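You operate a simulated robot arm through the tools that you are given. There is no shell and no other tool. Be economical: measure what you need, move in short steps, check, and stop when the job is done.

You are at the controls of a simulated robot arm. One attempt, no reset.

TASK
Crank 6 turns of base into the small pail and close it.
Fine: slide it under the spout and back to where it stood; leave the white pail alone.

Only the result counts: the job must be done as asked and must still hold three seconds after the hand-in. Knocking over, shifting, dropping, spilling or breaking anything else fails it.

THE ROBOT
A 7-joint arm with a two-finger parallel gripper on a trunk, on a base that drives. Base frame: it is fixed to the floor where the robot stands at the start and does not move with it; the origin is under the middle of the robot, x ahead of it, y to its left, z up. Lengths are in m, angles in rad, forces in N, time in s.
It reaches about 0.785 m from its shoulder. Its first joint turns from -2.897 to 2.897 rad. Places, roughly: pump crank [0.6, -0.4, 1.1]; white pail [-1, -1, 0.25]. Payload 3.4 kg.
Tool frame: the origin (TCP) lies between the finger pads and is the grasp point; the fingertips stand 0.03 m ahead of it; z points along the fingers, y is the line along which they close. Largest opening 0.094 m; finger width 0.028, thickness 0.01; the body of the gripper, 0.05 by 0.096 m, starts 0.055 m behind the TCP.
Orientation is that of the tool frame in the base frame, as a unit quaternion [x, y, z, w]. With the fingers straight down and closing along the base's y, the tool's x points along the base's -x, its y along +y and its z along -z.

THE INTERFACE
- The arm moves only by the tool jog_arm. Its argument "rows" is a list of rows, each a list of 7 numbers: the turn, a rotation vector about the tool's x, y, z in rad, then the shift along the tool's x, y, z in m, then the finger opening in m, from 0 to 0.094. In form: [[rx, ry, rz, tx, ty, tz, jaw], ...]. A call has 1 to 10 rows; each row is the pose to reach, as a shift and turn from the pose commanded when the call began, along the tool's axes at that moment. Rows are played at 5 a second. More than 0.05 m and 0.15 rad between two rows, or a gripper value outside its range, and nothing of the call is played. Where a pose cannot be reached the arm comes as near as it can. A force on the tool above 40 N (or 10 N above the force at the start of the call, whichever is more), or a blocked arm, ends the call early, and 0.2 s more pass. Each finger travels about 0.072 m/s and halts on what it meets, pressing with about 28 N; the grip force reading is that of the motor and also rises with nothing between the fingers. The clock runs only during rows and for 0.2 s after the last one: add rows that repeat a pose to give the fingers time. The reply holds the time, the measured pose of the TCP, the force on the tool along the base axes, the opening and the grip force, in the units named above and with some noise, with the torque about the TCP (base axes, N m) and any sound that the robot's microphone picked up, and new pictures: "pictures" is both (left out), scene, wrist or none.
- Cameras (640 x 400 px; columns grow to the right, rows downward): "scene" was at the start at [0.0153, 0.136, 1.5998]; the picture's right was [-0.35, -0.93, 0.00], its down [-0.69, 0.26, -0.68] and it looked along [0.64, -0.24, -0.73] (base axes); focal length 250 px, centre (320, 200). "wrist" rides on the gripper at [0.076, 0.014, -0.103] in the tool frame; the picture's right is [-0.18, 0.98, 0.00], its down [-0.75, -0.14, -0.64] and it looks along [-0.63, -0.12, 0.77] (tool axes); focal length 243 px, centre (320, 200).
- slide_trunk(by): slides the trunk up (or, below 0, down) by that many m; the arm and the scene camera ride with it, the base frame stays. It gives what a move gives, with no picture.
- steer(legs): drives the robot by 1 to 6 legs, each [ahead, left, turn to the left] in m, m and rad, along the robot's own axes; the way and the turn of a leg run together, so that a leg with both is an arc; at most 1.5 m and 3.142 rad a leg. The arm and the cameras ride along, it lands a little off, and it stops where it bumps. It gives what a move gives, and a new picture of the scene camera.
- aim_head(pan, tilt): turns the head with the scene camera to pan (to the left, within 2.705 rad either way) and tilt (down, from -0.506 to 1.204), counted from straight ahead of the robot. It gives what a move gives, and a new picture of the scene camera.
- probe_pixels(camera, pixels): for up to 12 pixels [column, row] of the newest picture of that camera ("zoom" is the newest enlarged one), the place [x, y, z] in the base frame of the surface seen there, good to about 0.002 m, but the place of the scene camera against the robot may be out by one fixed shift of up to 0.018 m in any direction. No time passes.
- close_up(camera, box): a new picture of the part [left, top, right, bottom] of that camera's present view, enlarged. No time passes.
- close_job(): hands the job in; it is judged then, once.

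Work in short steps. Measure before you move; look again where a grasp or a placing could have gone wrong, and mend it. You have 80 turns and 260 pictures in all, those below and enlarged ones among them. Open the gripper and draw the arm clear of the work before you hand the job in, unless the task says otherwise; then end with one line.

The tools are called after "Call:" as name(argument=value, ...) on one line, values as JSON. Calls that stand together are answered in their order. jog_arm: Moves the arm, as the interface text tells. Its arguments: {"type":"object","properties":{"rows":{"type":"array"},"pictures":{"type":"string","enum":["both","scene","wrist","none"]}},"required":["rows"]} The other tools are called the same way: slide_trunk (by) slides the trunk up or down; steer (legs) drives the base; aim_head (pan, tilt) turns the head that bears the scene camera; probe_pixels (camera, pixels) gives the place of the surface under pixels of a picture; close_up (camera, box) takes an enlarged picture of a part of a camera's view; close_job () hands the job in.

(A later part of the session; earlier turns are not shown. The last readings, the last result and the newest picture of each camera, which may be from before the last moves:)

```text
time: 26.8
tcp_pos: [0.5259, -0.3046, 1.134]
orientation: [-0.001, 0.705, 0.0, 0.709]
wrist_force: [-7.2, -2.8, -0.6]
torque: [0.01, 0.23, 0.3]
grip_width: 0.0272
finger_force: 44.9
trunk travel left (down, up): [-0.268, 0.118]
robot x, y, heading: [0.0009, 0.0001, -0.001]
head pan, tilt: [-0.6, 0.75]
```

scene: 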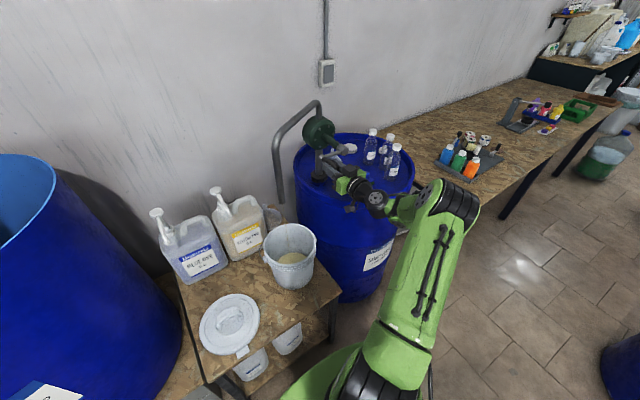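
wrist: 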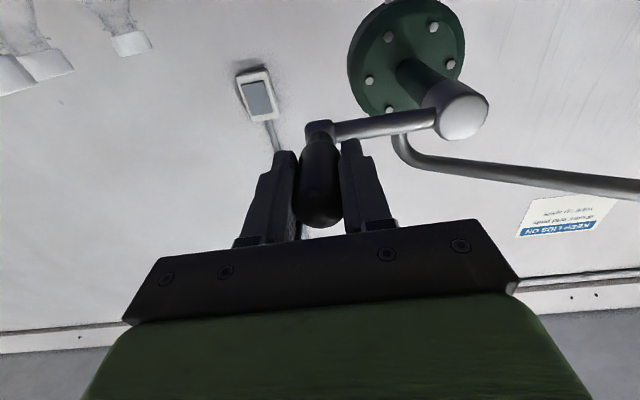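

Forces are small now; 1.25 turns done. Next full turn (two half arcs).

Call:
jog_arm(rows=[[0, 0, 0, -0.0294, -0.0046, 0, 0], [0, 0, 0, -0.0558, -0.0181, 0, 0], [0, 0, 0, -0.0769, -0.0392, 0, 0], [0, 0, 0, -0.0904, -0.0656, 0, 0], [0, 0, 0, -0.095, -0.095, 0, 0], [0, 0, 0, -0.0904, -0.1244, 0, 0], [0, 0, 0, -0.0769, -0.1508, 0, 0], [0, 0, 0, -0.0558, -0.1719, 0, 0], [0, 0, 0, -0.0294, -0.1854, 0, 0], [0, 0, 0, 0, -0.19, 0, 0]], pictures="wrist")

Call:
jog_arm(rows=[[0, 0, 0, 0.0294, 0.0046, 0, 0], [0, 0, 0, 0.0558, 0.0181, 0, 0], [0, 0, 0, 0.0769, 0.0392, 0, 0], [0, 0, 0, 0.0904, 0.0656, 0, 0], [0, 0, 0, 0.095, 0.095, 0, 0], [0, 0, 0, 0.0904, 0.1244, 0, 0], [0, 0, 0, 0.0769, 0.1508, 0, 0], [0, 0, 0, 0.0558, 0.1719, 0, 0], [0, 0, 0, 0.0294, 0.1854, 0, 0], [0, 0, 0, 0, 0.19, 0, 0]])

```text
time: 29.0
tcp_pos: [0.5272, -0.4941, 1.1287]
orientation: [0.001, 0.708, 0.0, 0.707]
wrist_force: [1.0, -11.3, -0.5]
torque: [-0.02, -0.87, 0.36]
grip_width: 0.0265
finger_force: 45.2
trunk travel left (down, up): [-0.268, 0.118]
robot x, y, heading: [-0.0005, -0.001, 0.001]
head pan, tilt: [-0.6, 0.75]
```

wrist: 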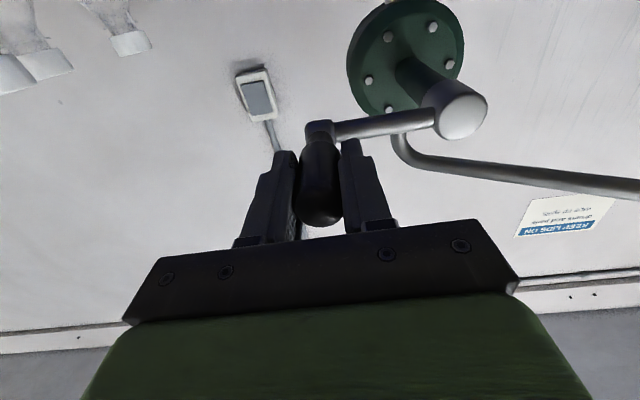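

```text
time: 31.2
tcp_pos: [0.5253, -0.3042, 1.1321]
orientation: [0.001, 0.706, -0.001, 0.708]
wrist_force: [-4.6, -3.0, -1.2]
torque: [-0.01, 0.23, 0.38]
grip_width: 0.0268
finger_force: 45.0
trunk travel left (down, up): [-0.268, 0.118]
robot x, y, heading: [-0.0014, -0.001, -0.001]
head pan, tilt: [-0.6, 0.75]
```

scene: 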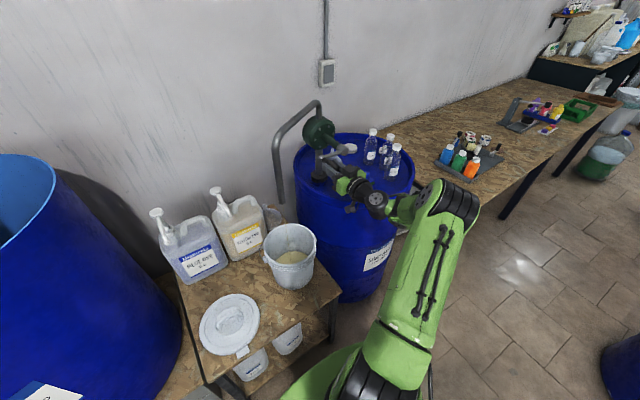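
wrist: 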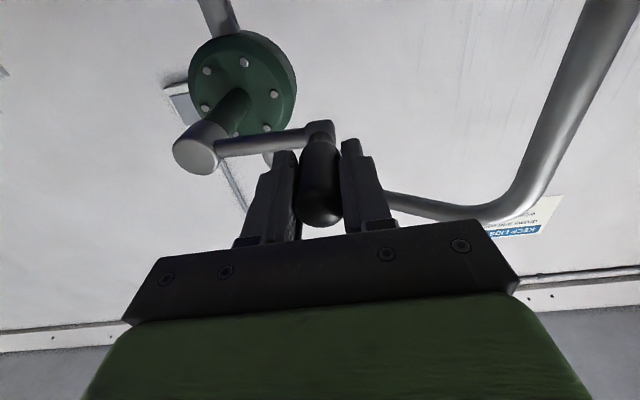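

2.25 turns, steady. Two more full turns.

Call:
jog_arm(rows=[[0, 0, 0, -0.0294, -0.0046, 0, 0], [0, 0, 0, -0.0558, -0.0181, 0, 0], [0, 0, 0, -0.0769, -0.0392, 0, 0], [0, 0, 0, -0.0904, -0.0656, 0, 0], [0, 0, 0, -0.095, -0.095, 0, 0], [0, 0, 0, -0.0904, -0.1244, 0, 0], [0, 0, 0, -0.0769, -0.1508, 0, 0], [0, 0, 0, -0.0558, -0.1719, 0, 0], [0, 0, 0, -0.0294, -0.1854, 0, 0], [0, 0, 0, 0, -0.19, 0, 0]], pictures="none")

Call:
jog_arm(rows=[[0, 0, 0, 0.0294, 0.0046, 0, 0], [0, 0, 0, 0.0558, 0.0181, 0, 0], [0, 0, 0, 0.0769, 0.0392, 0, 0], [0, 0, 0, 0.0904, 0.0656, 0, 0], [0, 0, 0, 0.095, 0.095, 0, 0], [0, 0, 0, 0.0904, 0.1244, 0, 0], [0, 0, 0, 0.0769, 0.1508, 0, 0], [0, 0, 0, 0.0558, 0.1719, 0, 0], [0, 0, 0, 0.0294, 0.1854, 0, 0], [0, 0, 0, 0, 0.19, 0, 0]])

```text
time: 33.4
tcp_pos: [0.5273, -0.4948, 1.1289]
orientation: [0.0, 0.707, -0.001, 0.707]
wrist_force: [-4.3, -7.8, -0.5]
torque: [0.01, -0.97, 0.33]
grip_width: 0.0264
finger_force: 45.3
trunk travel left (down, up): [-0.268, 0.118]
robot x, y, heading: [-0.0018, -0.0036, -0.001]
head pan, tilt: [-0.6, 0.75]
```

```text
time: 35.6
tcp_pos: [0.5261, -0.3041, 1.1347]
orientation: [0.001, 0.705, -0.001, 0.709]
wrist_force: [-8.1, -4.5, -2.0]
torque: [0.03, -0.28, 0.42]
grip_width: 0.0269
finger_force: 45.0
trunk travel left (down, up): [-0.268, 0.118]
robot x, y, heading: [-0.0001, -0.0024, -0.0]
head pan, tilt: [-0.6, 0.75]
```

scene: 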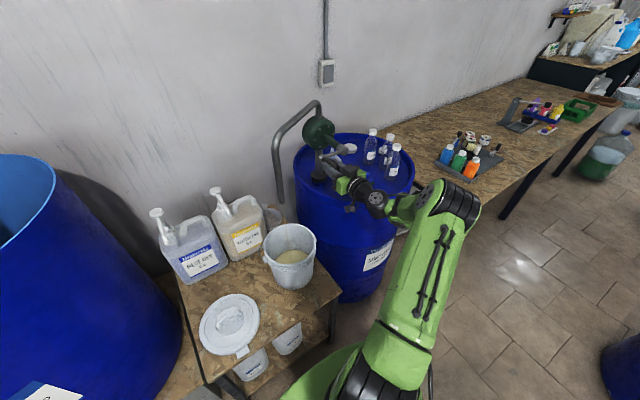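
wrist: 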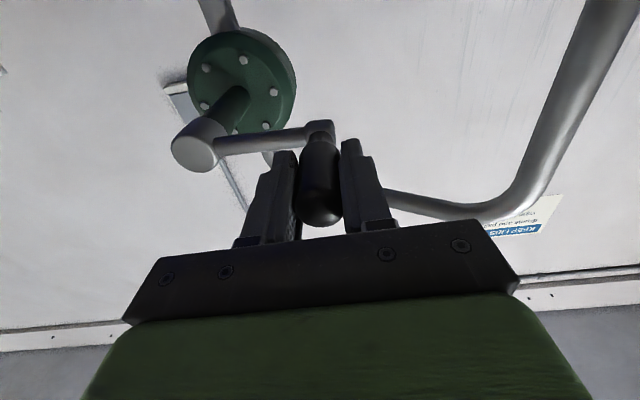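

3.25 turns by count; level in the pail is rising. Next turn.

Call:
jog_arm(rows=[[0, 0, 0, -0.0294, -0.0046, 0, 0], [0, 0, 0, -0.0558, -0.0181, 0, 0], [0, 0, 0, -0.0769, -0.0392, 0, 0], [0, 0, 0, -0.0904, -0.0656, 0, 0], [0, 0, 0, -0.095, -0.095, 0, 0], [0, 0, 0, -0.0904, -0.1244, 0, 0], [0, 0, 0, -0.0769, -0.1508, 0, 0], [0, 0, 0, -0.0558, -0.1719, 0, 0], [0, 0, 0, -0.0294, -0.1854, 0, 0], [0, 0, 0, 0, -0.19, 0, 0]], pictures="none")

Call:
jog_arm(rows=[[0, 0, 0, 0.0294, 0.0046, 0, 0], [0, 0, 0, 0.0558, 0.0181, 0, 0], [0, 0, 0, 0.0769, 0.0392, 0, 0], [0, 0, 0, 0.0904, 0.0656, 0, 0], [0, 0, 0, 0.095, 0.095, 0, 0], [0, 0, 0, 0.0904, 0.1244, 0, 0], [0, 0, 0, 0.0769, 0.1508, 0, 0], [0, 0, 0, 0.0558, 0.1719, 0, 0], [0, 0, 0, 0.0294, 0.1854, 0, 0], [0, 0, 0, 0, 0.19, 0, 0]])

```text
time: 37.8
tcp_pos: [0.5277, -0.4947, 1.1331]
orientation: [0.001, 0.706, -0.001, 0.708]
wrist_force: [-11.4, -4.3, 1.3]
torque: [0.01, -1.31, 0.33]
grip_width: 0.0266
finger_force: 45.2
trunk travel left (down, up): [-0.268, 0.118]
robot x, y, heading: [0.0019, -0.0023, 0.001]
head pan, tilt: [-0.6, 0.75]
```

```text
time: 40.0
tcp_pos: [0.5268, -0.3046, 1.1325]
orientation: [0.001, 0.706, -0.002, 0.708]
wrist_force: [-10.1, -6.0, -0.9]
torque: [0.01, -0.19, 0.36]
grip_width: 0.0268
finger_force: 45.4
trunk travel left (down, up): [-0.268, 0.118]
robot x, y, heading: [-0.0047, -0.0023, -0.001]
head pan, tilt: [-0.6, 0.75]
```

scene: 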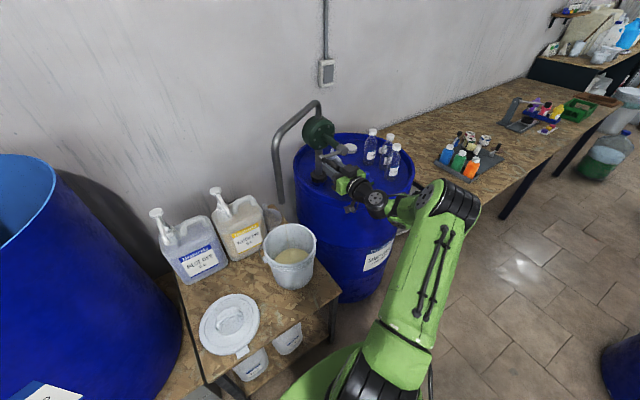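
wrist: 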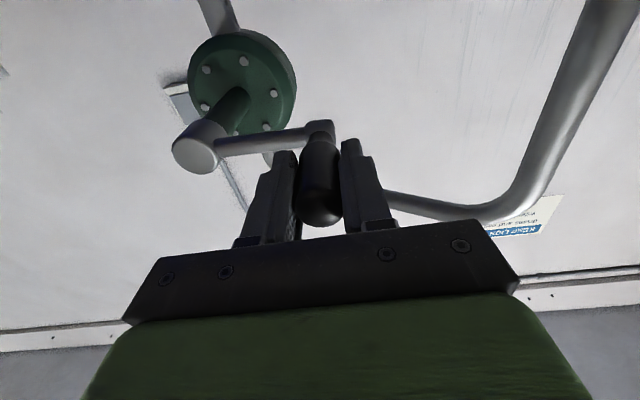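

4.25 turns. One more full turn to 5.25.

Call:
jog_arm(rows=[[0, 0, 0, -0.0294, -0.0046, 0, 0], [0, 0, 0, -0.0558, -0.0181, 0, 0], [0, 0, 0, -0.0769, -0.0392, 0, 0], [0, 0, 0, -0.0904, -0.0656, 0, 0], [0, 0, 0, -0.095, -0.095, 0, 0], [0, 0, 0, -0.0904, -0.1244, 0, 0], [0, 0, 0, -0.0769, -0.1508, 0, 0], [0, 0, 0, -0.0558, -0.1719, 0, 0], [0, 0, 0, -0.0294, -0.1854, 0, 0], [0, 0, 0, 0, -0.19, 0, 0]], pictures="none")

Call:
jog_arm(rows=[[0, 0, 0, 0.0294, 0.0046, 0, 0], [0, 0, 0, 0.0558, 0.0181, 0, 0], [0, 0, 0, 0.0769, 0.0392, 0, 0], [0, 0, 0, 0.0904, 0.0656, 0, 0], [0, 0, 0, 0.095, 0.095, 0, 0], [0, 0, 0, 0.0904, 0.1244, 0, 0], [0, 0, 0, 0.0769, 0.1508, 0, 0], [0, 0, 0, 0.0558, 0.1719, 0, 0], [0, 0, 0, 0.0294, 0.1854, 0, 0], [0, 0, 0, 0, 0.19, 0, 0]])

```text
time: 42.2
tcp_pos: [0.5262, -0.4926, 1.1285]
orientation: [0.0, 0.707, 0.0, 0.707]
wrist_force: [-5.5, -4.3, 0.8]
torque: [-0.03, -0.69, 0.59]
grip_width: 0.0266
finger_force: 44.9
trunk travel left (down, up): [-0.268, 0.118]
robot x, y, heading: [-0.002, -0.0005, -0.001]
head pan, tilt: [-0.6, 0.75]
```

```text
time: 44.4
tcp_pos: [0.5269, -0.3046, 1.1356]
orientation: [0.001, 0.705, -0.001, 0.709]
wrist_force: [-16.1, -7.1, -1.9]
torque: [-0.01, -0.44, 0.41]
grip_width: 0.0266
finger_force: 44.7
trunk travel left (down, up): [-0.268, 0.118]
robot x, y, heading: [-0.0001, -0.0014, -0.004]
head pan, tilt: [-0.6, 0.75]
```

scene: 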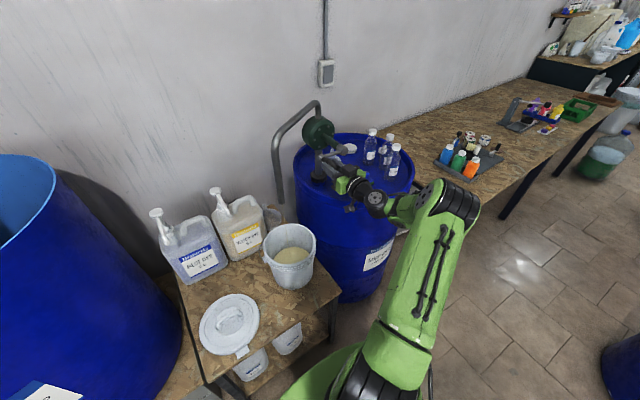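
wrist: 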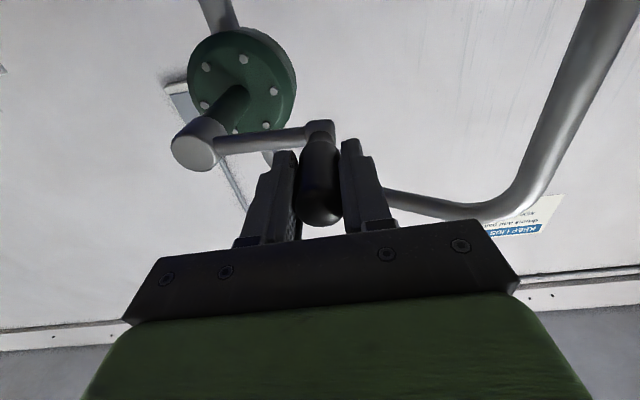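

5.25 turns; the last three quarters, ending with the handle back at the bottom.

Call:
jog_arm(rows=[[0, 0, 0, -0.0294, -0.0046, 0, 0], [0, 0, 0, -0.0558, -0.0181, 0, 0], [0, 0, 0, -0.0769, -0.0392, 0, 0], [0, 0, 0, -0.0904, -0.0656, 0, 0], [0, 0, 0, -0.095, -0.095, 0, 0], [0, 0, 0, -0.0904, -0.1244, 0, 0], [0, 0, 0, -0.0769, -0.1508, 0, 0], [0, 0, 0, -0.0558, -0.1719, 0, 0], [0, 0, 0, -0.0294, -0.1854, 0, 0], [0, 0, 0, 0, -0.19, 0, 0]], pictures="none")

Call:
jog_arm(rows=[[0, 0, 0, 0.0294, 0.0046, 0, 0], [0, 0, 0, 0.0558, 0.0181, 0, 0], [0, 0, 0, 0.0769, 0.0392, 0, 0], [0, 0, 0, 0.0904, 0.0656, 0, 0], [0, 0, 0, 0.095, 0.095, 0, 0], [0, 0, 0, 0.095, 0.095, 0, 0]])

```text
time: 46.6
tcp_pos: [0.5271, -0.4936, 1.13]
orientation: [0.0, 0.707, 0.001, 0.707]
wrist_force: [-3.3, -7.0, 0.3]
torque: [0.03, -0.96, 0.34]
grip_width: 0.0268
finger_force: 45.0
trunk travel left (down, up): [-0.268, 0.118]
robot x, y, heading: [0.0034, -0.0011, 0.005]
head pan, tilt: [-0.6, 0.75]
```

```text
time: 48.0
tcp_pos: [0.5269, -0.3979, 1.0343]
orientation: [0.0, 0.709, 0.001, 0.705]
wrist_force: [-22.2, 1.8, -15.6]
torque: [-0.02, 0.83, 0.17]
grip_width: 0.0265
finger_force: 45.3
trunk travel left (down, up): [-0.268, 0.118]
robot x, y, heading: [-0.0004, 0.0001, 0.001]
head pan, tilt: [-0.6, 0.75]
```

scene: 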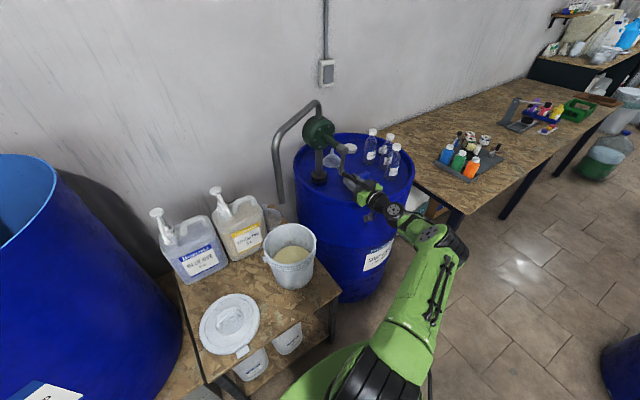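
wrist: 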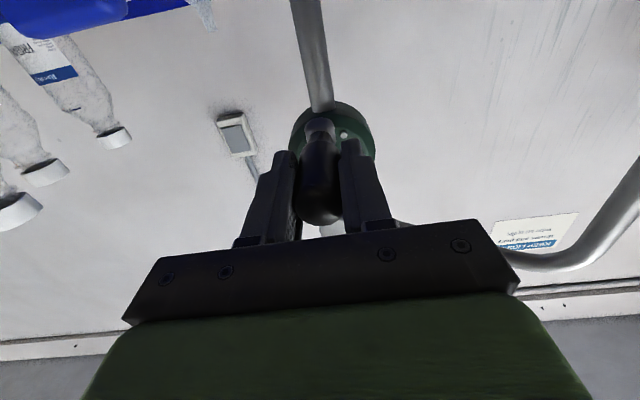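

Six turns done, crank at the bottom. Open and back straight out along −x.

Call:
jog_arm(rows=[[0, 0, 0, 0, 0, 0, 0.035], [0, 0, 0, 0, 0, 0, 0.07], [0, 0, 0, 0, 0, 0, 0.07], [0, 0, 0, 0, 0, -0.03, 0.07], [0, 0, 0, 0, 0, -0.07, 0.07], [0, 0, 0, 0, 0, -0.11, 0.07], [0, 0, 0, 0, 0, -0.135, 0.07]])

Call:
close_up(camera="scene", box=[160, 90, 360, 370])

```text
time: 49.6
tcp_pos: [0.3937, -0.3972, 1.0357]
orientation: [-0.001, 0.707, 0.0, 0.707]
wrist_force: [-0.5, -0.3, 1.1]
torque: [0.02, 0.02, -0.01]
grip_width: 0.07
finger_force: 0.0
trunk travel left (down, up): [-0.268, 0.118]
robot x, y, heading: [-0.0014, -0.0017, -0.001]
head pan, tilt: [-0.6, 0.75]
```

scene: 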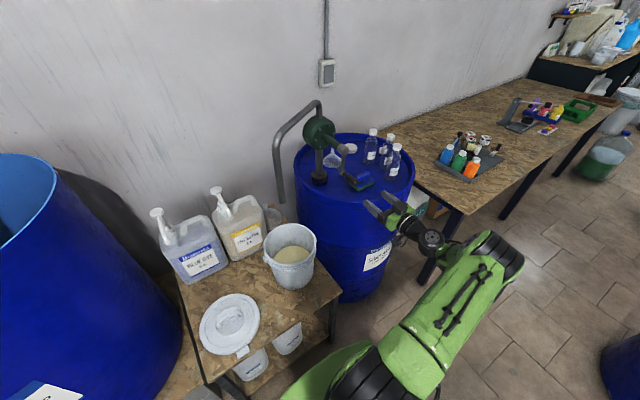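
wrist: 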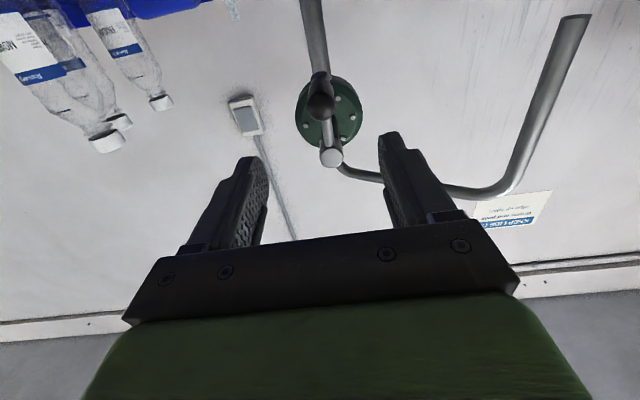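

```text
1.43 times, centred on (260, 230) of scene
```

zoom: 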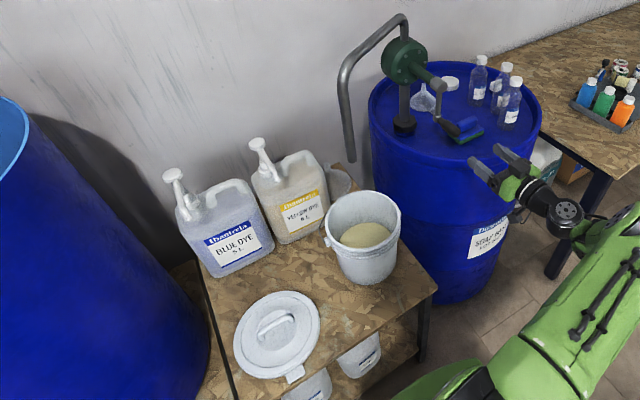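

Crank hangs as before and the pail is partly filled. Swing back: pitch the tool down while moving left and up.

Call:
jog_arm(rows=[[0, 0.142, 0, -0.012, 0.02, -0.003, 0.06], [0, 0.284, 0, -0.024, 0.04, -0.006, 0.06], [0, 0.426, 0, -0.036, 0.06, -0.009, 0.06], [0, 0.568, 0, -0.048, 0.08, -0.012, 0.06], [0, 0.71, 0, -0.06, 0.1, -0.015, 0.06], [0, 0.852, 0, -0.072, 0.12, -0.018, 0.06], [0, 0.994, 0, -0.084, 0.14, -0.021, 0.06], [0, 1.136, 0, -0.096, 0.16, -0.024, 0.06], [0, 1.278, 0, -0.108, 0.18, -0.027, 0.06], [0, 1.42, 0, -0.118, 0.207, -0.027, 0.06]], pictures="none")

Call:
jog_arm(rows=[[0, 0.075, 0, 0, 0, 0, 0.06], [0, 0.1508, 0, 0, 0, 0, 0.06]])

```text
time: 51.8
tcp_pos: [0.3692, -0.1883, 1.1529]
orientation: [0.001, 0.997, -0.002, 0.073]
wrist_force: [0.4, -0.7, -0.5]
torque: [-0.05, -0.03, -0.01]
grip_width: 0.0599
finger_force: 0.2
trunk travel left (down, up): [-0.268, 0.118]
robot x, y, heading: [-0.002, 0.0005, 0.004]
head pan, tilt: [-0.6, 0.75]
```

```text
time: 52.4
tcp_pos: [0.3678, -0.1908, 1.1525]
orientation: [0.0, 1.0, 0.0, -0.001]
wrist_force: [0.3, 0.0, 0.6]
torque: [0.01, -0.02, 0.01]
grip_width: 0.0598
finger_force: 0.1
trunk travel left (down, up): [-0.268, 0.118]
robot x, y, heading: [-0.0032, -0.0012, -0.005]
head pan, tilt: [-0.6, 0.75]
```

scene: 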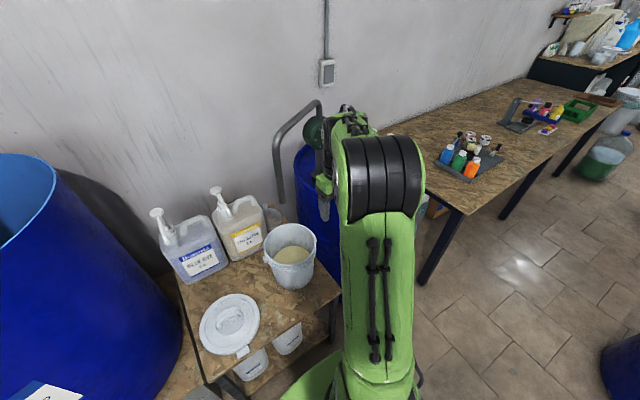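
wrist: 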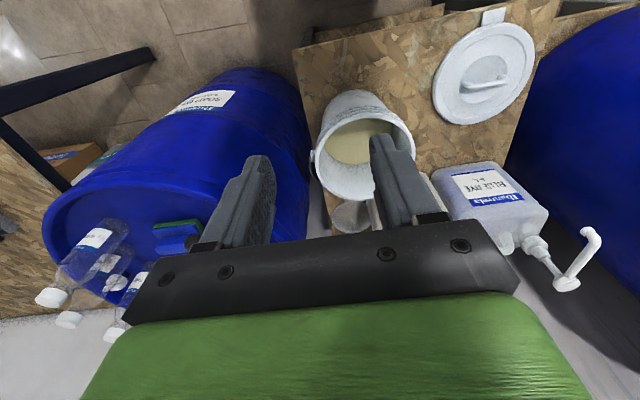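

Liquid sits well below the rim. Move to near the grip point with yaw −0.973.

Call:
jog_arm(rows=[[0, 0, -0.139, -0.0046, 0.02, 0.017, 0.06], [0, 0, -0.278, -0.0091, 0.04, 0.034, 0.06], [0, 0, -0.417, -0.0137, 0.06, 0.051, 0.06], [0, 0, -0.556, -0.0183, 0.08, 0.068, 0.06], [0, 0, -0.695, -0.0229, 0.1, 0.085, 0.06], [0, 0, -0.834, -0.0274, 0.12, 0.102, 0.06], [0, 0, -0.973, -0.032, 0.141, 0.12, 0.06]], pictures="wrist")

```text
time: 54.0
tcp_pos: [0.4003, -0.0488, 1.034]
orientation: [-0.468, 0.883, -0.001, -0.002]
wrist_force: [0.2, -0.2, 1.0]
torque: [0.0, -0.01, 0.0]
grip_width: 0.0598
finger_force: 0.1
trunk travel left (down, up): [-0.268, 0.118]
robot x, y, heading: [0.0029, 0.0026, -0.003]
head pan, tilt: [-0.6, 0.75]
```

wrist: 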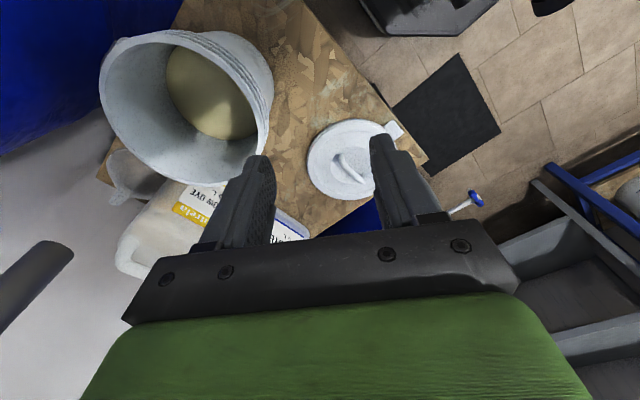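

Probe the rim for the exact pail centre.

Call:
close_up(camera="wrist", box=[80, 0, 300, 200])

Call:
probe_pixels(camera="wrist", pixels=[[102, 80], [112, 120], [135, 155], [170, 180], [210, 185], [240, 170], [258, 140], [262, 115], [250, 80], [220, 52], [185, 36], [130, 42]])

```text
2.00 times, centred on (190, 100) of wrist
```

zoom: 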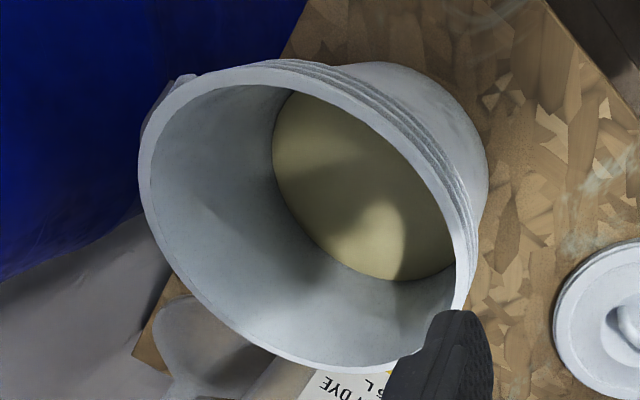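

```text
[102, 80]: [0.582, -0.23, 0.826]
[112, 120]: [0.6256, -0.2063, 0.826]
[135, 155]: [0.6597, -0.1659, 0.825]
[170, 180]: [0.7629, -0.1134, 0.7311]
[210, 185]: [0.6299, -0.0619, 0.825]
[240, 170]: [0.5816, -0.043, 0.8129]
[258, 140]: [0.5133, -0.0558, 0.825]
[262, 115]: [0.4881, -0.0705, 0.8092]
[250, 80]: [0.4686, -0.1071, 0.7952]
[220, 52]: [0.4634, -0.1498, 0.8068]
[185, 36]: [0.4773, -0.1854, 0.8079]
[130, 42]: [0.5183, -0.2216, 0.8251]
```

Pail centre (0.5645,−0.135). Go down to 0.90, over to (0.4835,−0.080), then down astride the wall.

Call:
jog_arm(rows=[[0, 0, 0, 0, 0, 0.045, 0.06], [0, 0, 0, 0, 0, 0.09, 0.06], [0, 0, 0, 0, 0, 0.134, 0.06], [0, 0, 0, -0.007, -0.029, 0.134, 0.06], [0, 0, 0, -0.014, -0.058, 0.134, 0.06], [0, 0, 0, -0.021, -0.0864, 0.134, 0.06], [0, 0, 0, -0.021, -0.0864, 0.16, 0.06], [0, 0, 0, -0.021, -0.0864, 0.19, 0.06], [0, 0, 0, -0.021, -0.0864, 0.219, 0.06]])

```text
time: 56.0
tcp_pos: [0.481, -0.0801, 0.8142]
orientation: [-0.467, 0.884, -0.001, -0.001]
wrist_force: [0.2, -0.6, 0.1]
torque: [-0.03, -0.02, -0.01]
grip_width: 0.0599
finger_force: 0.3
trunk travel left (down, up): [-0.268, 0.118]
robot x, y, heading: [0.0012, 0.002, -0.0]
head pan, tilt: [-0.6, 0.75]
```

scene: 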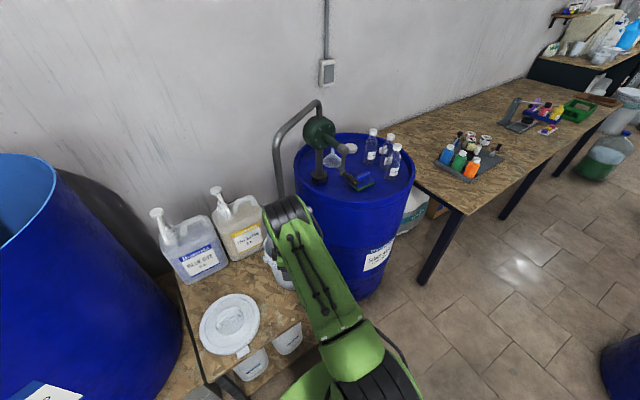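
wrist: 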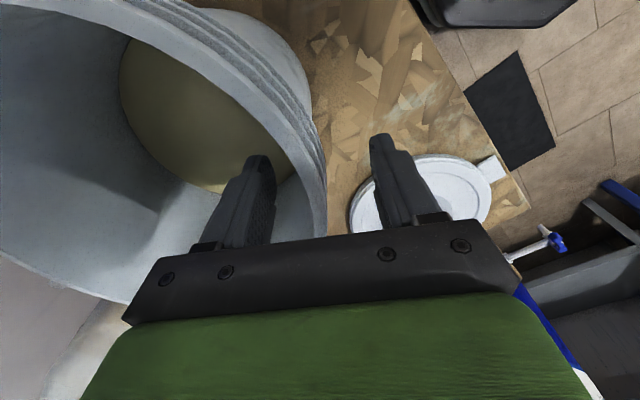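

Wall between the fingers. Close and begin sliding back slowly.

Call:
jog_arm(rows=[[0, 0, 0, 0, 0, 0, 0.03], [0, 0, 0, 0, 0, 0, 0.01], [0, 0, 0, 0, 0, 0, 0.0], [0, 0, 0, 0, 0, 0, 0.0]], pictures="none")

Call:
jog_arm(rows=[[0, 0, 0, 0, 0.003, 0, 0.0], [0, 0, 0, 0, 0.008, 0, 0.0], [0, 0, 0, 0, 0.014, 0, 0.0], [0, 0, 0, 0, 0.02, 0, 0.0], [0, 0, 0, 0, 0.026, 0, 0.0], [0, 0, 0, 0, 0.032, 0, 0.0], [0, 0, 0, 0, 0.038, 0, 0.0], [0, 0, 0, 0, 0.044, 0, 0.0], [0, 0, 0, 0, 0.048, 0, 0.0], [0, 0, 0, 0, 0.051, 0, 0.0]])

```text
time: 57.0
tcp_pos: [0.4822, -0.0788, 0.8158]
orientation: [-0.468, 0.884, 0.0, 0.0]
wrist_force: [5.4, -1.1, 4.2]
torque: [-0.29, -0.03, 0.56]
grip_width: 0.0152
finger_force: 27.8
trunk travel left (down, up): [-0.268, 0.118]
robot x, y, heading: [-0.0039, -0.0006, -0.0]
head pan, tilt: [-0.6, 0.75]
```

```text
time: 59.2
tcp_pos: [0.439, -0.051, 0.8143]
orientation: [-0.468, 0.884, -0.001, -0.001]
wrist_force: [3.1, -2.6, -0.2]
torque: [0.21, -0.37, -0.07]
grip_width: 0.0129
finger_force: 28.4
trunk travel left (down, up): [-0.268, 0.118]
robot x, y, heading: [-0.0016, 0.0019, 0.002]
head pan, tilt: [-0.6, 0.75]
```

scene: 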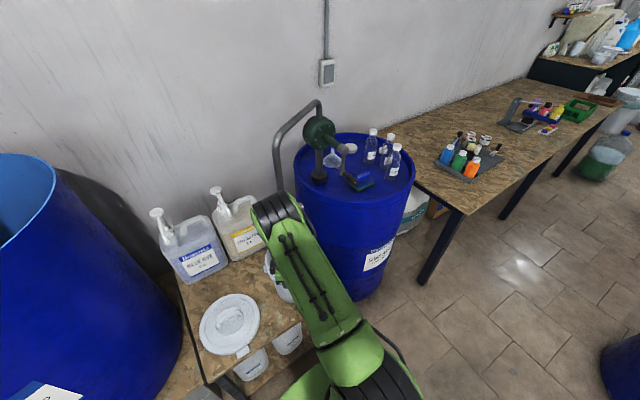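
wrist: 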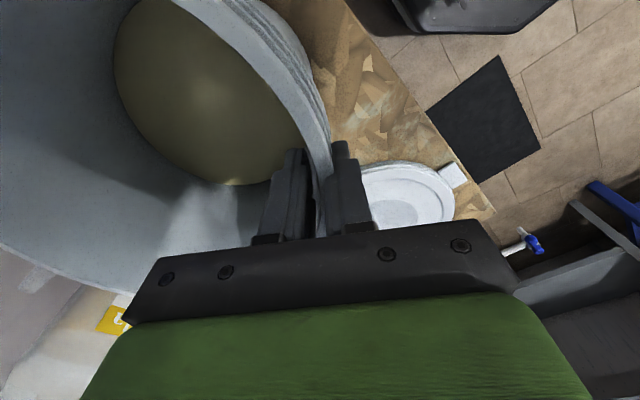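

Follows well. Slide the remaining 0.051 m.

Call:
jog_arm(rows=[[0, 0, 0, 0, 0.003, 0, 0.0], [0, 0, 0, 0, 0.008, 0, 0.0], [0, 0, 0, 0, 0.014, 0, 0.0], [0, 0, 0, 0, 0.02, 0, 0.0], [0, 0, 0, 0, 0.026, 0, 0.0], [0, 0, 0, 0, 0.032, 0, 0.0], [0, 0, 0, 0, 0.038, 0, 0.0], [0, 0, 0, 0, 0.044, 0, 0.0], [0, 0, 0, 0, 0.048, 0, 0.0], [0, 0, 0, 0, 0.051, 0, 0.0]], pictures="none")

Call:
jog_arm(rows=[[0, 0, 0, 0, 0, 0, 0.02], [0, 0, 0, 0, 0, 0, 0.05], [0, 0, 0, 0, 0, 0, 0.06], [0, 0, 0, 0, 0, 0, 0.06], [0, 0, 0, 0, 0, -0.03, 0.06], [0, 0, 0, 0, 0, -0.06, 0.06], [0, 0, 0, 0, 0.02, -0.1, 0.06], [0, 0, 0, 0, 0.04, -0.14, 0.06], [0, 0, 0, 0, 0.06, -0.18, 0.06], [0, 0, 0, 0, 0.06, -0.22, 0.06]])

```text
time: 61.4
tcp_pos: [0.3981, -0.0233, 0.8142]
orientation: [-0.468, 0.884, 0.001, -0.001]
wrist_force: [3.6, -2.9, -0.2]
torque: [0.16, -0.37, -0.03]
grip_width: 0.013
finger_force: 27.9
trunk travel left (down, up): [-0.268, 0.118]
robot x, y, heading: [-0.0019, -0.004, -0.002]
head pan, tilt: [-0.6, 0.75]
```

```text
time: 63.6
tcp_pos: [0.3459, 0.0131, 1.0354]
orientation: [-0.467, 0.884, -0.001, -0.001]
wrist_force: [0.3, -0.1, 0.1]
torque: [-0.03, 0.0, 0.04]
grip_width: 0.06
finger_force: 0.1
trunk travel left (down, up): [-0.268, 0.118]
robot x, y, heading: [-0.0017, 0.0019, -0.0]
head pan, tilt: [-0.6, 0.75]
```

scene: 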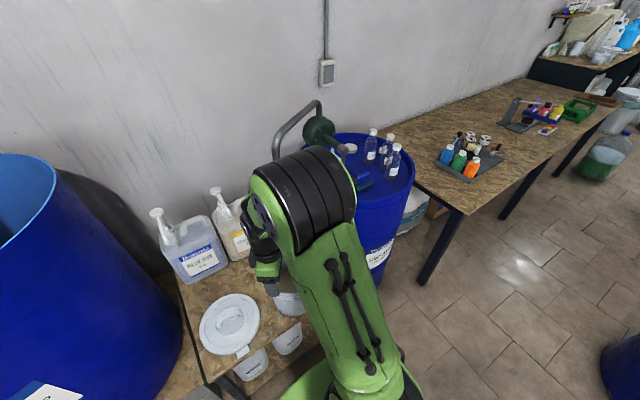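
wrist: 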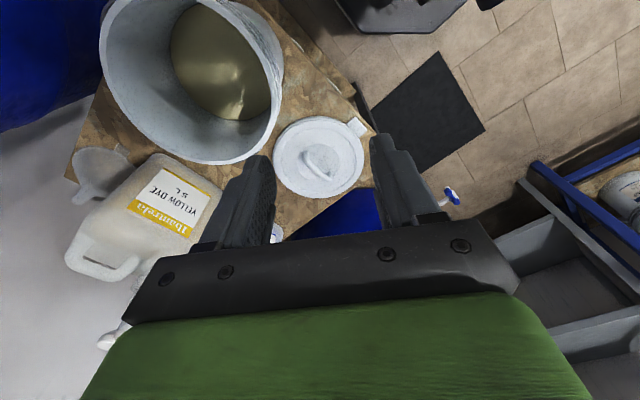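

Verify the pail's centre and measure the lid (near edge, handle, tab) from this view.

Call:
close_up(camera="wrist", box=[90, 0, 390, 220])

Call:
probe_pixels(camera="wrist", pixels=[[102, 50], [115, 95], [140, 130], [180, 155], [220, 161], [255, 145], [272, 115], [272, 80], [255, 45], [225, 12], [150, 3], [200, 8]])

Call:
probe_pixels(camera="wrist", pixels=[[275, 150], [362, 150], [318, 118], [318, 194], [290, 128], [348, 128], [290, 182], [348, 182], [305, 152], [328, 178], [316, 164], [357, 127]])

```text
1.82 times, centred on (240, 110) of wrist
```

zoom: 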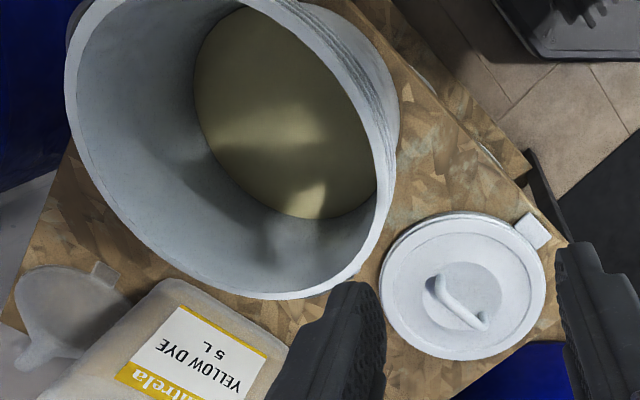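

```text
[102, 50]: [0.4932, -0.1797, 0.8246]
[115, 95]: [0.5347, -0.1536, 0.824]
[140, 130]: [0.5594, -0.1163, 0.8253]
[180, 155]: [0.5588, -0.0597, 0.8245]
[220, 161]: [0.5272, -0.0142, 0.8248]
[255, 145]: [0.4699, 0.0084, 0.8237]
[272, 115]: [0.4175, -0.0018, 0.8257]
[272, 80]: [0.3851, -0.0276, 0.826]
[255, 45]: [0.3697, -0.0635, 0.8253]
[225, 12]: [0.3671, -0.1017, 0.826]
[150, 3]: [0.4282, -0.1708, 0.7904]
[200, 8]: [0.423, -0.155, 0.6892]
```

```text
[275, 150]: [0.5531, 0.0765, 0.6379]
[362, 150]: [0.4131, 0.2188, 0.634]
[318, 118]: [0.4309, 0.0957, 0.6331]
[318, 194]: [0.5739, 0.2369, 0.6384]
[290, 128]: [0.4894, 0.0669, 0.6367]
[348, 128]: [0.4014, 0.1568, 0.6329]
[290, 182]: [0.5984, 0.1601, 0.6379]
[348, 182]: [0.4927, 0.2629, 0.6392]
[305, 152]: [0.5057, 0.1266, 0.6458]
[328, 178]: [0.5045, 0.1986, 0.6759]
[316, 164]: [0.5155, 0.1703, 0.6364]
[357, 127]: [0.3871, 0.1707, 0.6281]
```

The pail centre is (0.465,−0.087), about 16 mm short of its original (0.4785,−0.0775), so I'll correct it: turn the gripper to take the rim on the opposite side, from direction (−0.82,−0.58).

Call:
jog_arm(rows=[[0, 0, 0.143, 0.0107, -0.0121, 0.0035, 0.06], [0, 0, 0.286, 0.0213, -0.0242, 0.007, 0.06], [0, 0, 0.429, 0.032, -0.0363, 0.0105, 0.06], [0, 0, 0.572, 0.0426, -0.0484, 0.014, 0.06], [0, 0, 0.715, 0.0533, -0.0605, 0.0175, 0.06], [0, 0, 0.858, 0.0639, -0.0726, 0.021, 0.06], [0, 0, 1.001, 0.0746, -0.0847, 0.0245, 0.06], [0, 0, 1.144, 0.0852, -0.0968, 0.028, 0.06], [0, 0, 1.287, 0.0959, -0.1089, 0.0315, 0.06], [0, 0, 1.43, 0.1065, -0.121, 0.035, 0.06]], pictures="none")

Call:
jog_arm(rows=[[0, 0, 0.14, 0, 0, 0, 0.06], [0, 0, 0.28, 0, 0, 0, 0.06], [0, 0, 0.42, 0, 0, 0, 0.06], [0, 0, 0.503, 0, 0, 0, 0.06]])

```text
time: 65.8
tcp_pos: [0.386, -0.1445, 1.0003]
orientation: [0.228, 0.974, 0.0, 0.0]
wrist_force: [0.7, 0.7, -0.1]
torque: [0.03, 0.01, -0.04]
grip_width: 0.06
finger_force: 0.1
trunk travel left (down, up): [-0.268, 0.118]
robot x, y, heading: [-0.0006, -0.0006, -0.004]
head pan, tilt: [-0.6, 0.75]
```

```text
time: 66.8
tcp_pos: [0.3874, -0.1456, 0.9999]
orientation: [0.463, 0.887, 0.0, 0.0]
wrist_force: [-0.8, 0.0, 0.2]
torque: [-0.01, 0.0, 0.01]
grip_width: 0.0603
finger_force: 0.1
trunk travel left (down, up): [-0.268, 0.118]
robot x, y, heading: [0.0006, 0.0018, -0.002]
head pan, tilt: [-0.6, 0.75]
```

scene: 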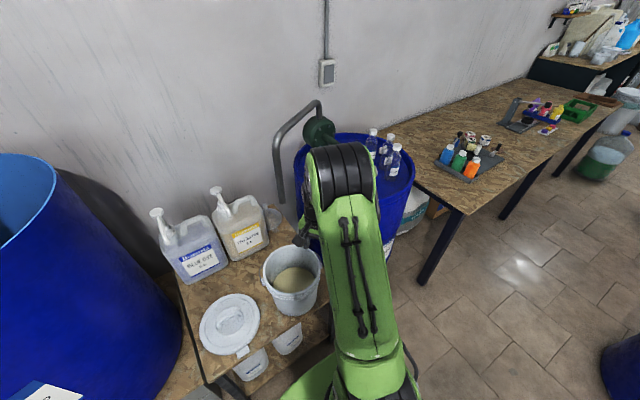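
wrist: 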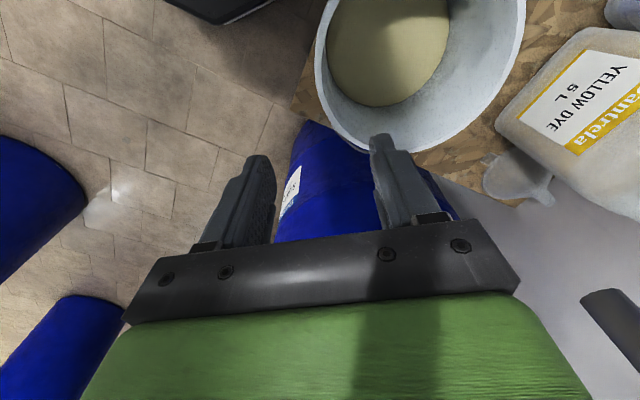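

Re-probe the rim from this angle to cross-check the centre.

Call:
probe_pixels(camera="wrist", pixels=[[318, 50], [322, 85], [340, 125], [365, 146], [430, 143], [460, 130], [490, 103], [512, 70], [522, 30], [330, 15]])

Call:
close_up(camera="scene", box=[190, 190, 350, 380])

```text
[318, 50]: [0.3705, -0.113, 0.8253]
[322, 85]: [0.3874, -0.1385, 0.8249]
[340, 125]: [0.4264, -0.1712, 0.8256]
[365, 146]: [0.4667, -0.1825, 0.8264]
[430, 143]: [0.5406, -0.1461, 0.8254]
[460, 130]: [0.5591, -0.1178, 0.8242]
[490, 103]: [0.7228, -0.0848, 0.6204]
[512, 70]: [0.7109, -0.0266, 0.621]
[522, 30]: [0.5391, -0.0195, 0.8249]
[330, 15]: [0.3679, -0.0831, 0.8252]
```

```text
2.11 times, centred on (270, 285) of scene
```

zoom: 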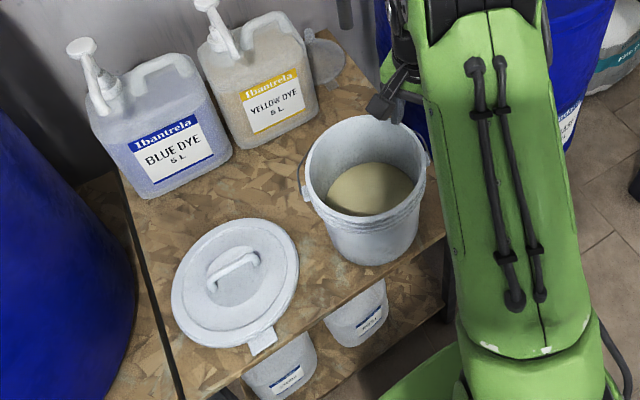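

Centre confirmed (0.466,−0.0855). Descend astride the wall here, close.

Call:
jog_arm(rows=[[0, 0, 0, 0.004, 0, 0.04, 0.06], [0, 0, 0, 0.004, 0, 0.08, 0.06], [0, 0, 0, 0.004, 0, 0.12, 0.06], [0, 0, 0, 0.004, 0, 0.155, 0.06], [0, 0, 0, 0.004, 0, 0.185, 0.06], [0, 0, 0, 0.004, 0, 0.185, 0.03], [0, 0, 0, 0.004, 0, 0.185, 0.01], [0, 0, 0, 0.004, 0, 0.185, 0.0], [0, 0, 0, 0.004, 0, 0.185, 0.0]])

```text
time: 68.8
tcp_pos: [0.3851, -0.1435, 0.816]
orientation: [0.461, 0.887, -0.001, 0.0]
wrist_force: [4.5, 5.0, 2.3]
torque: [-0.15, -0.3, 0.36]
grip_width: 0.013
finger_force: 28.2
trunk travel left (down, up): [-0.268, 0.118]
robot x, y, heading: [0.0007, -0.0002, -0.0]
head pan, tilt: [-0.6, 0.75]
```

scene: 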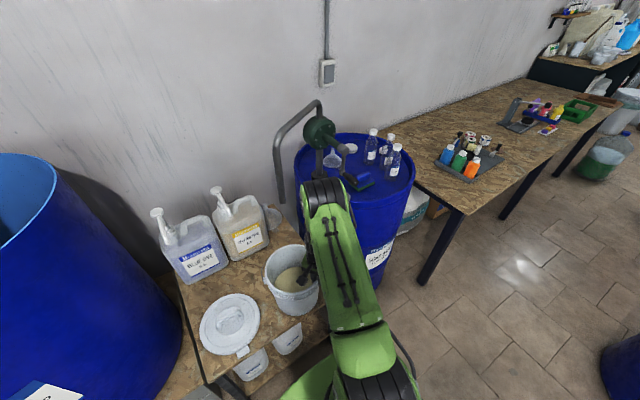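
wrist: 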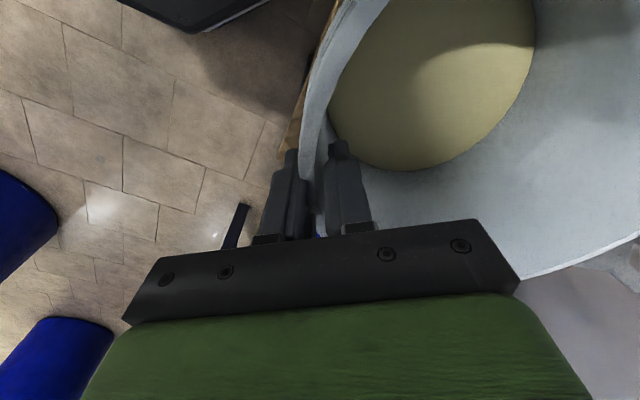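

Gripped. Push 0.015 along tool +y, release, and rise.

Call:
jog_arm(rows=[[0, 0, 0, 0, 0.003, 0, 0.0], [0, 0, 0, 0, 0.007, 0, 0.0], [0, 0, 0, 0, 0.011, 0, 0.0], [0, 0, 0, 0, 0.0155, 0, 0.0], [0, 0, 0, 0, 0.0155, 0, 0.0]], pictures="none")

Call:
jog_arm(rows=[[0, 0, 0, 0, 0, 0, 0.02], [0, 0, 0, 0, 0, 0, 0.05], [0, 0, 0, 0, 0, 0, 0.06], [0, 0, 0, 0, 0, 0, 0.06], [0, 0, 0, 0, 0, -0.035, 0.06], [0, 0, 0, 0, 0, -0.07, 0.06], [0, 0, 0, 0, 0, -0.11, 0.06], [0, 0, 0, 0, 0, -0.15, 0.06], [0, 0, 0, 0, 0, -0.19, 0.06]])

```text
time: 70.0
tcp_pos: [0.3972, -0.1358, 0.8164]
orientation: [0.462, 0.887, -0.001, 0.0]
wrist_force: [-6.9, -5.0, 3.1]
torque: [-0.2, -0.43, -0.21]
grip_width: 0.0129
finger_force: 27.8
trunk travel left (down, up): [-0.268, 0.118]
robot x, y, heading: [-0.0004, 0.0001, 0.001]
head pan, tilt: [-0.6, 0.75]
```

```text
time: 72.0
tcp_pos: [0.3967, -0.1353, 1.0055]
orientation: [0.462, 0.887, -0.001, 0.0]
wrist_force: [-0.4, -0.1, -0.2]
torque: [0.02, 0.03, 0.05]
grip_width: 0.0599
finger_force: 0.1
trunk travel left (down, up): [-0.268, 0.118]
robot x, y, heading: [0.0025, -0.0026, -0.001]
head pan, tilt: [-0.6, 0.75]
```

scene: 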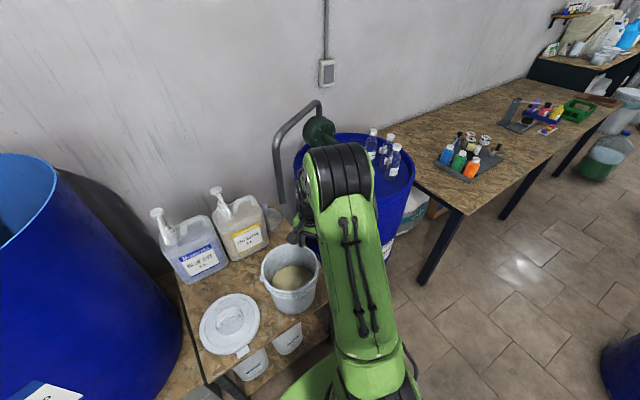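
wrist: 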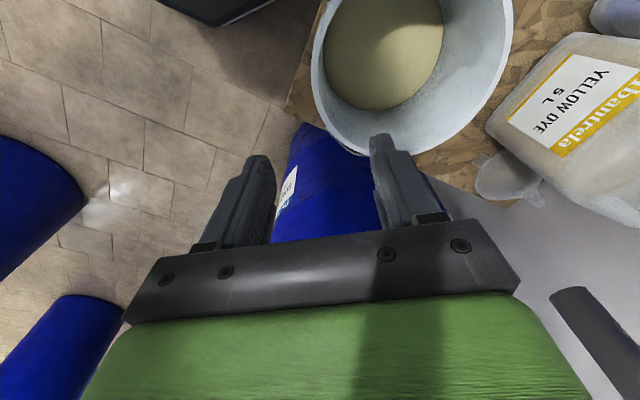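

Check the rim centre again.

Call:
probe_pixels(camera="wrist", pixels=[[313, 50], [319, 90], [335, 125], [360, 149], [420, 146], [450, 132], [478, 108], [498, 75], [509, 30], [325, 15]])

```text
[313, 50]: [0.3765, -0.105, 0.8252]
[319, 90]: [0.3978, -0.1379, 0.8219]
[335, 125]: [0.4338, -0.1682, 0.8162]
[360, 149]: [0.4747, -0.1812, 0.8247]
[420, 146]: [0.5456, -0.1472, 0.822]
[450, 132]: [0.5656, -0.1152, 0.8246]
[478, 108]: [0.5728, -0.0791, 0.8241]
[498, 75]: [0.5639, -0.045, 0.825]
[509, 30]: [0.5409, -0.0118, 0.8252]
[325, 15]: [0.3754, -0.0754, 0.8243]
```

Pail centre is (0.4735,−0.0825), within 7 mm of the original: good. Now above the lid handle (0.505,0.171), turning so the fingers close along x.

Call:
jog_arm(rows=[[0, 0, 0.076, 0.0236, 0.033, 0, 0.06], [0, 0, 0.152, 0.0472, 0.066, 0, 0.06], [0, 0, 0.229, 0.0707, 0.099, 0, 0.06], [0, 0, 0.305, 0.0943, 0.132, 0, 0.06], [0, 0, 0.381, 0.1179, 0.165, 0, 0.06], [0, 0, 0.457, 0.1415, 0.198, 0, 0.06], [0, 0, 0.534, 0.165, 0.231, 0, 0.06], [0, 0, 0.61, 0.1886, 0.264, 0, 0.06]])

```text
time: 73.8
tcp_pos: [0.5061, 0.1734, 1.0051]
orientation: [0.708, 0.706, -0.001, 0.0]
wrist_force: [0.5, 0.3, -0.5]
torque: [-0.02, 0.0, -0.02]
grip_width: 0.0604
finger_force: 0.0
trunk travel left (down, up): [-0.268, 0.118]
robot x, y, heading: [-0.001, 0.0015, 0.001]
head pan, tilt: [-0.6, 0.75]
```

scene: 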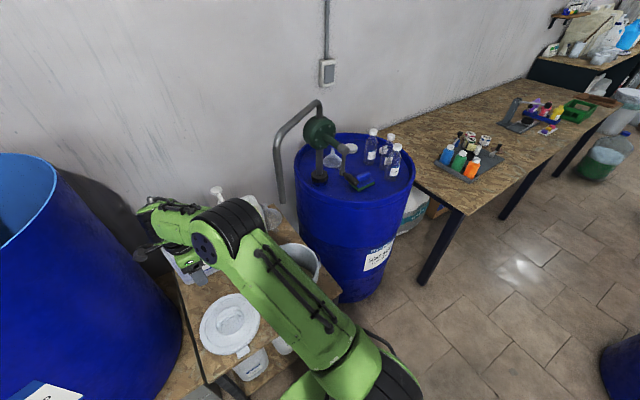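
wrist: 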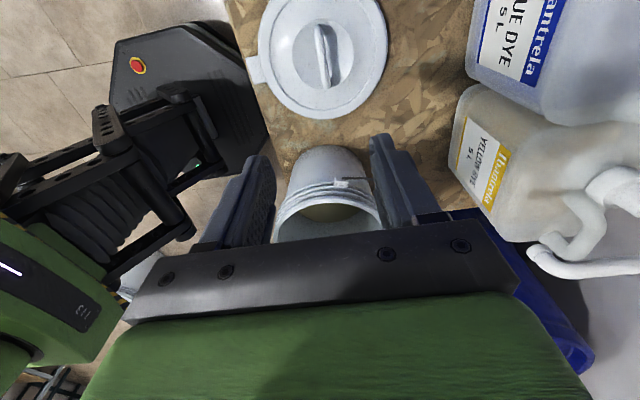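

Measure the lid and handle from here.

Call:
close_up(camera="wrist", box=[240, 0, 420, 130])

Call:
probe_pixels(camera="wrist", pixels=[[259, 45], [272, 90], [300, 114], [330, 119], [362, 108], [382, 75], [387, 45], [318, 28], [322, 55], [328, 82], [315, 45], [338, 60]])

```text
3.08 times, centred on (330, 65) of wrist
```

zoom: 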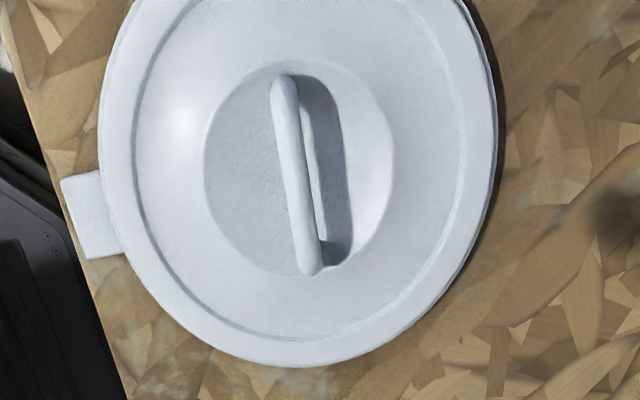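

```text
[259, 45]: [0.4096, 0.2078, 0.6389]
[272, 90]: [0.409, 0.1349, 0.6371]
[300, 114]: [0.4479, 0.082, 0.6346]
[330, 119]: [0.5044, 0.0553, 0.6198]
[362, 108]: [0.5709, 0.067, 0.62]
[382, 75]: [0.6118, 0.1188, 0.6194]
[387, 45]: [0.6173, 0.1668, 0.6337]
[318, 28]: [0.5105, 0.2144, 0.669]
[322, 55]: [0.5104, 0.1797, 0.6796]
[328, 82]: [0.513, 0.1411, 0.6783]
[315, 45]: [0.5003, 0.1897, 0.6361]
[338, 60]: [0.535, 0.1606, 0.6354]
```

Handle centre (0.511,0.173), top z 0.679, running along y. Descend over it to TCP z≈0.675.

Call:
jog_arm(rows=[[0, 0, 0, 0, 0.005, 0.04, 0.06], [0, 0, 0, 0, 0.005, 0.08, 0.06], [0, 0, 0, 0, 0.005, 0.12, 0.06], [0, 0, 0, 0, 0.005, 0.16, 0.06], [0, 0, 0, 0, 0.005, 0.2, 0.06], [0, 0, 0, 0, 0.005, 0.24, 0.06], [0, 0, 0, 0, 0.005, 0.27, 0.06]])

```text
time: 75.4
tcp_pos: [0.5106, 0.1694, 0.7347]
orientation: [0.706, 0.708, 0.0, 0.0]
wrist_force: [-0.8, 0.2, -0.4]
torque: [0.03, -0.02, 0.01]
grip_width: 0.0602
finger_force: 0.0
trunk travel left (down, up): [-0.268, 0.118]
robot x, y, heading: [0.0006, 0.001, -0.001]
head pan, tilt: [-0.6, 0.75]
```

scene: 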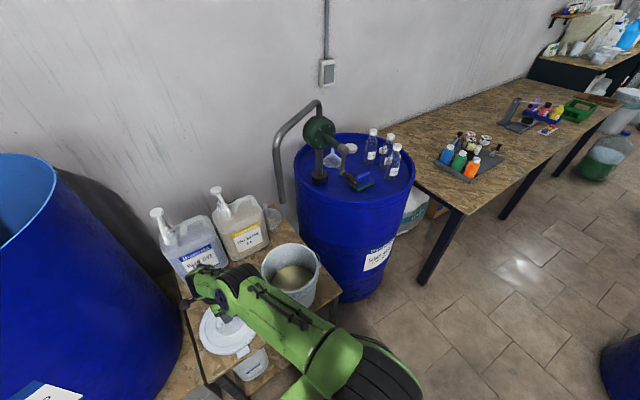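
wrist: 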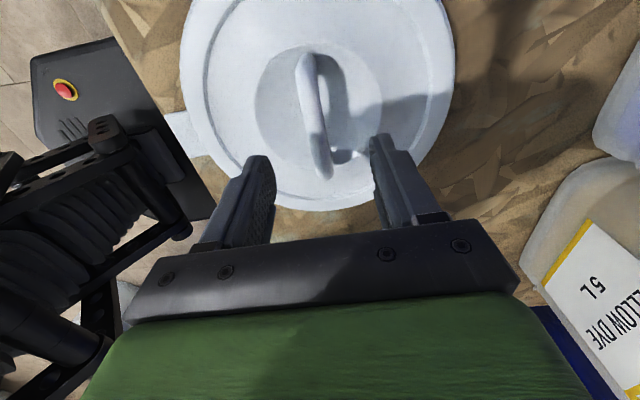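

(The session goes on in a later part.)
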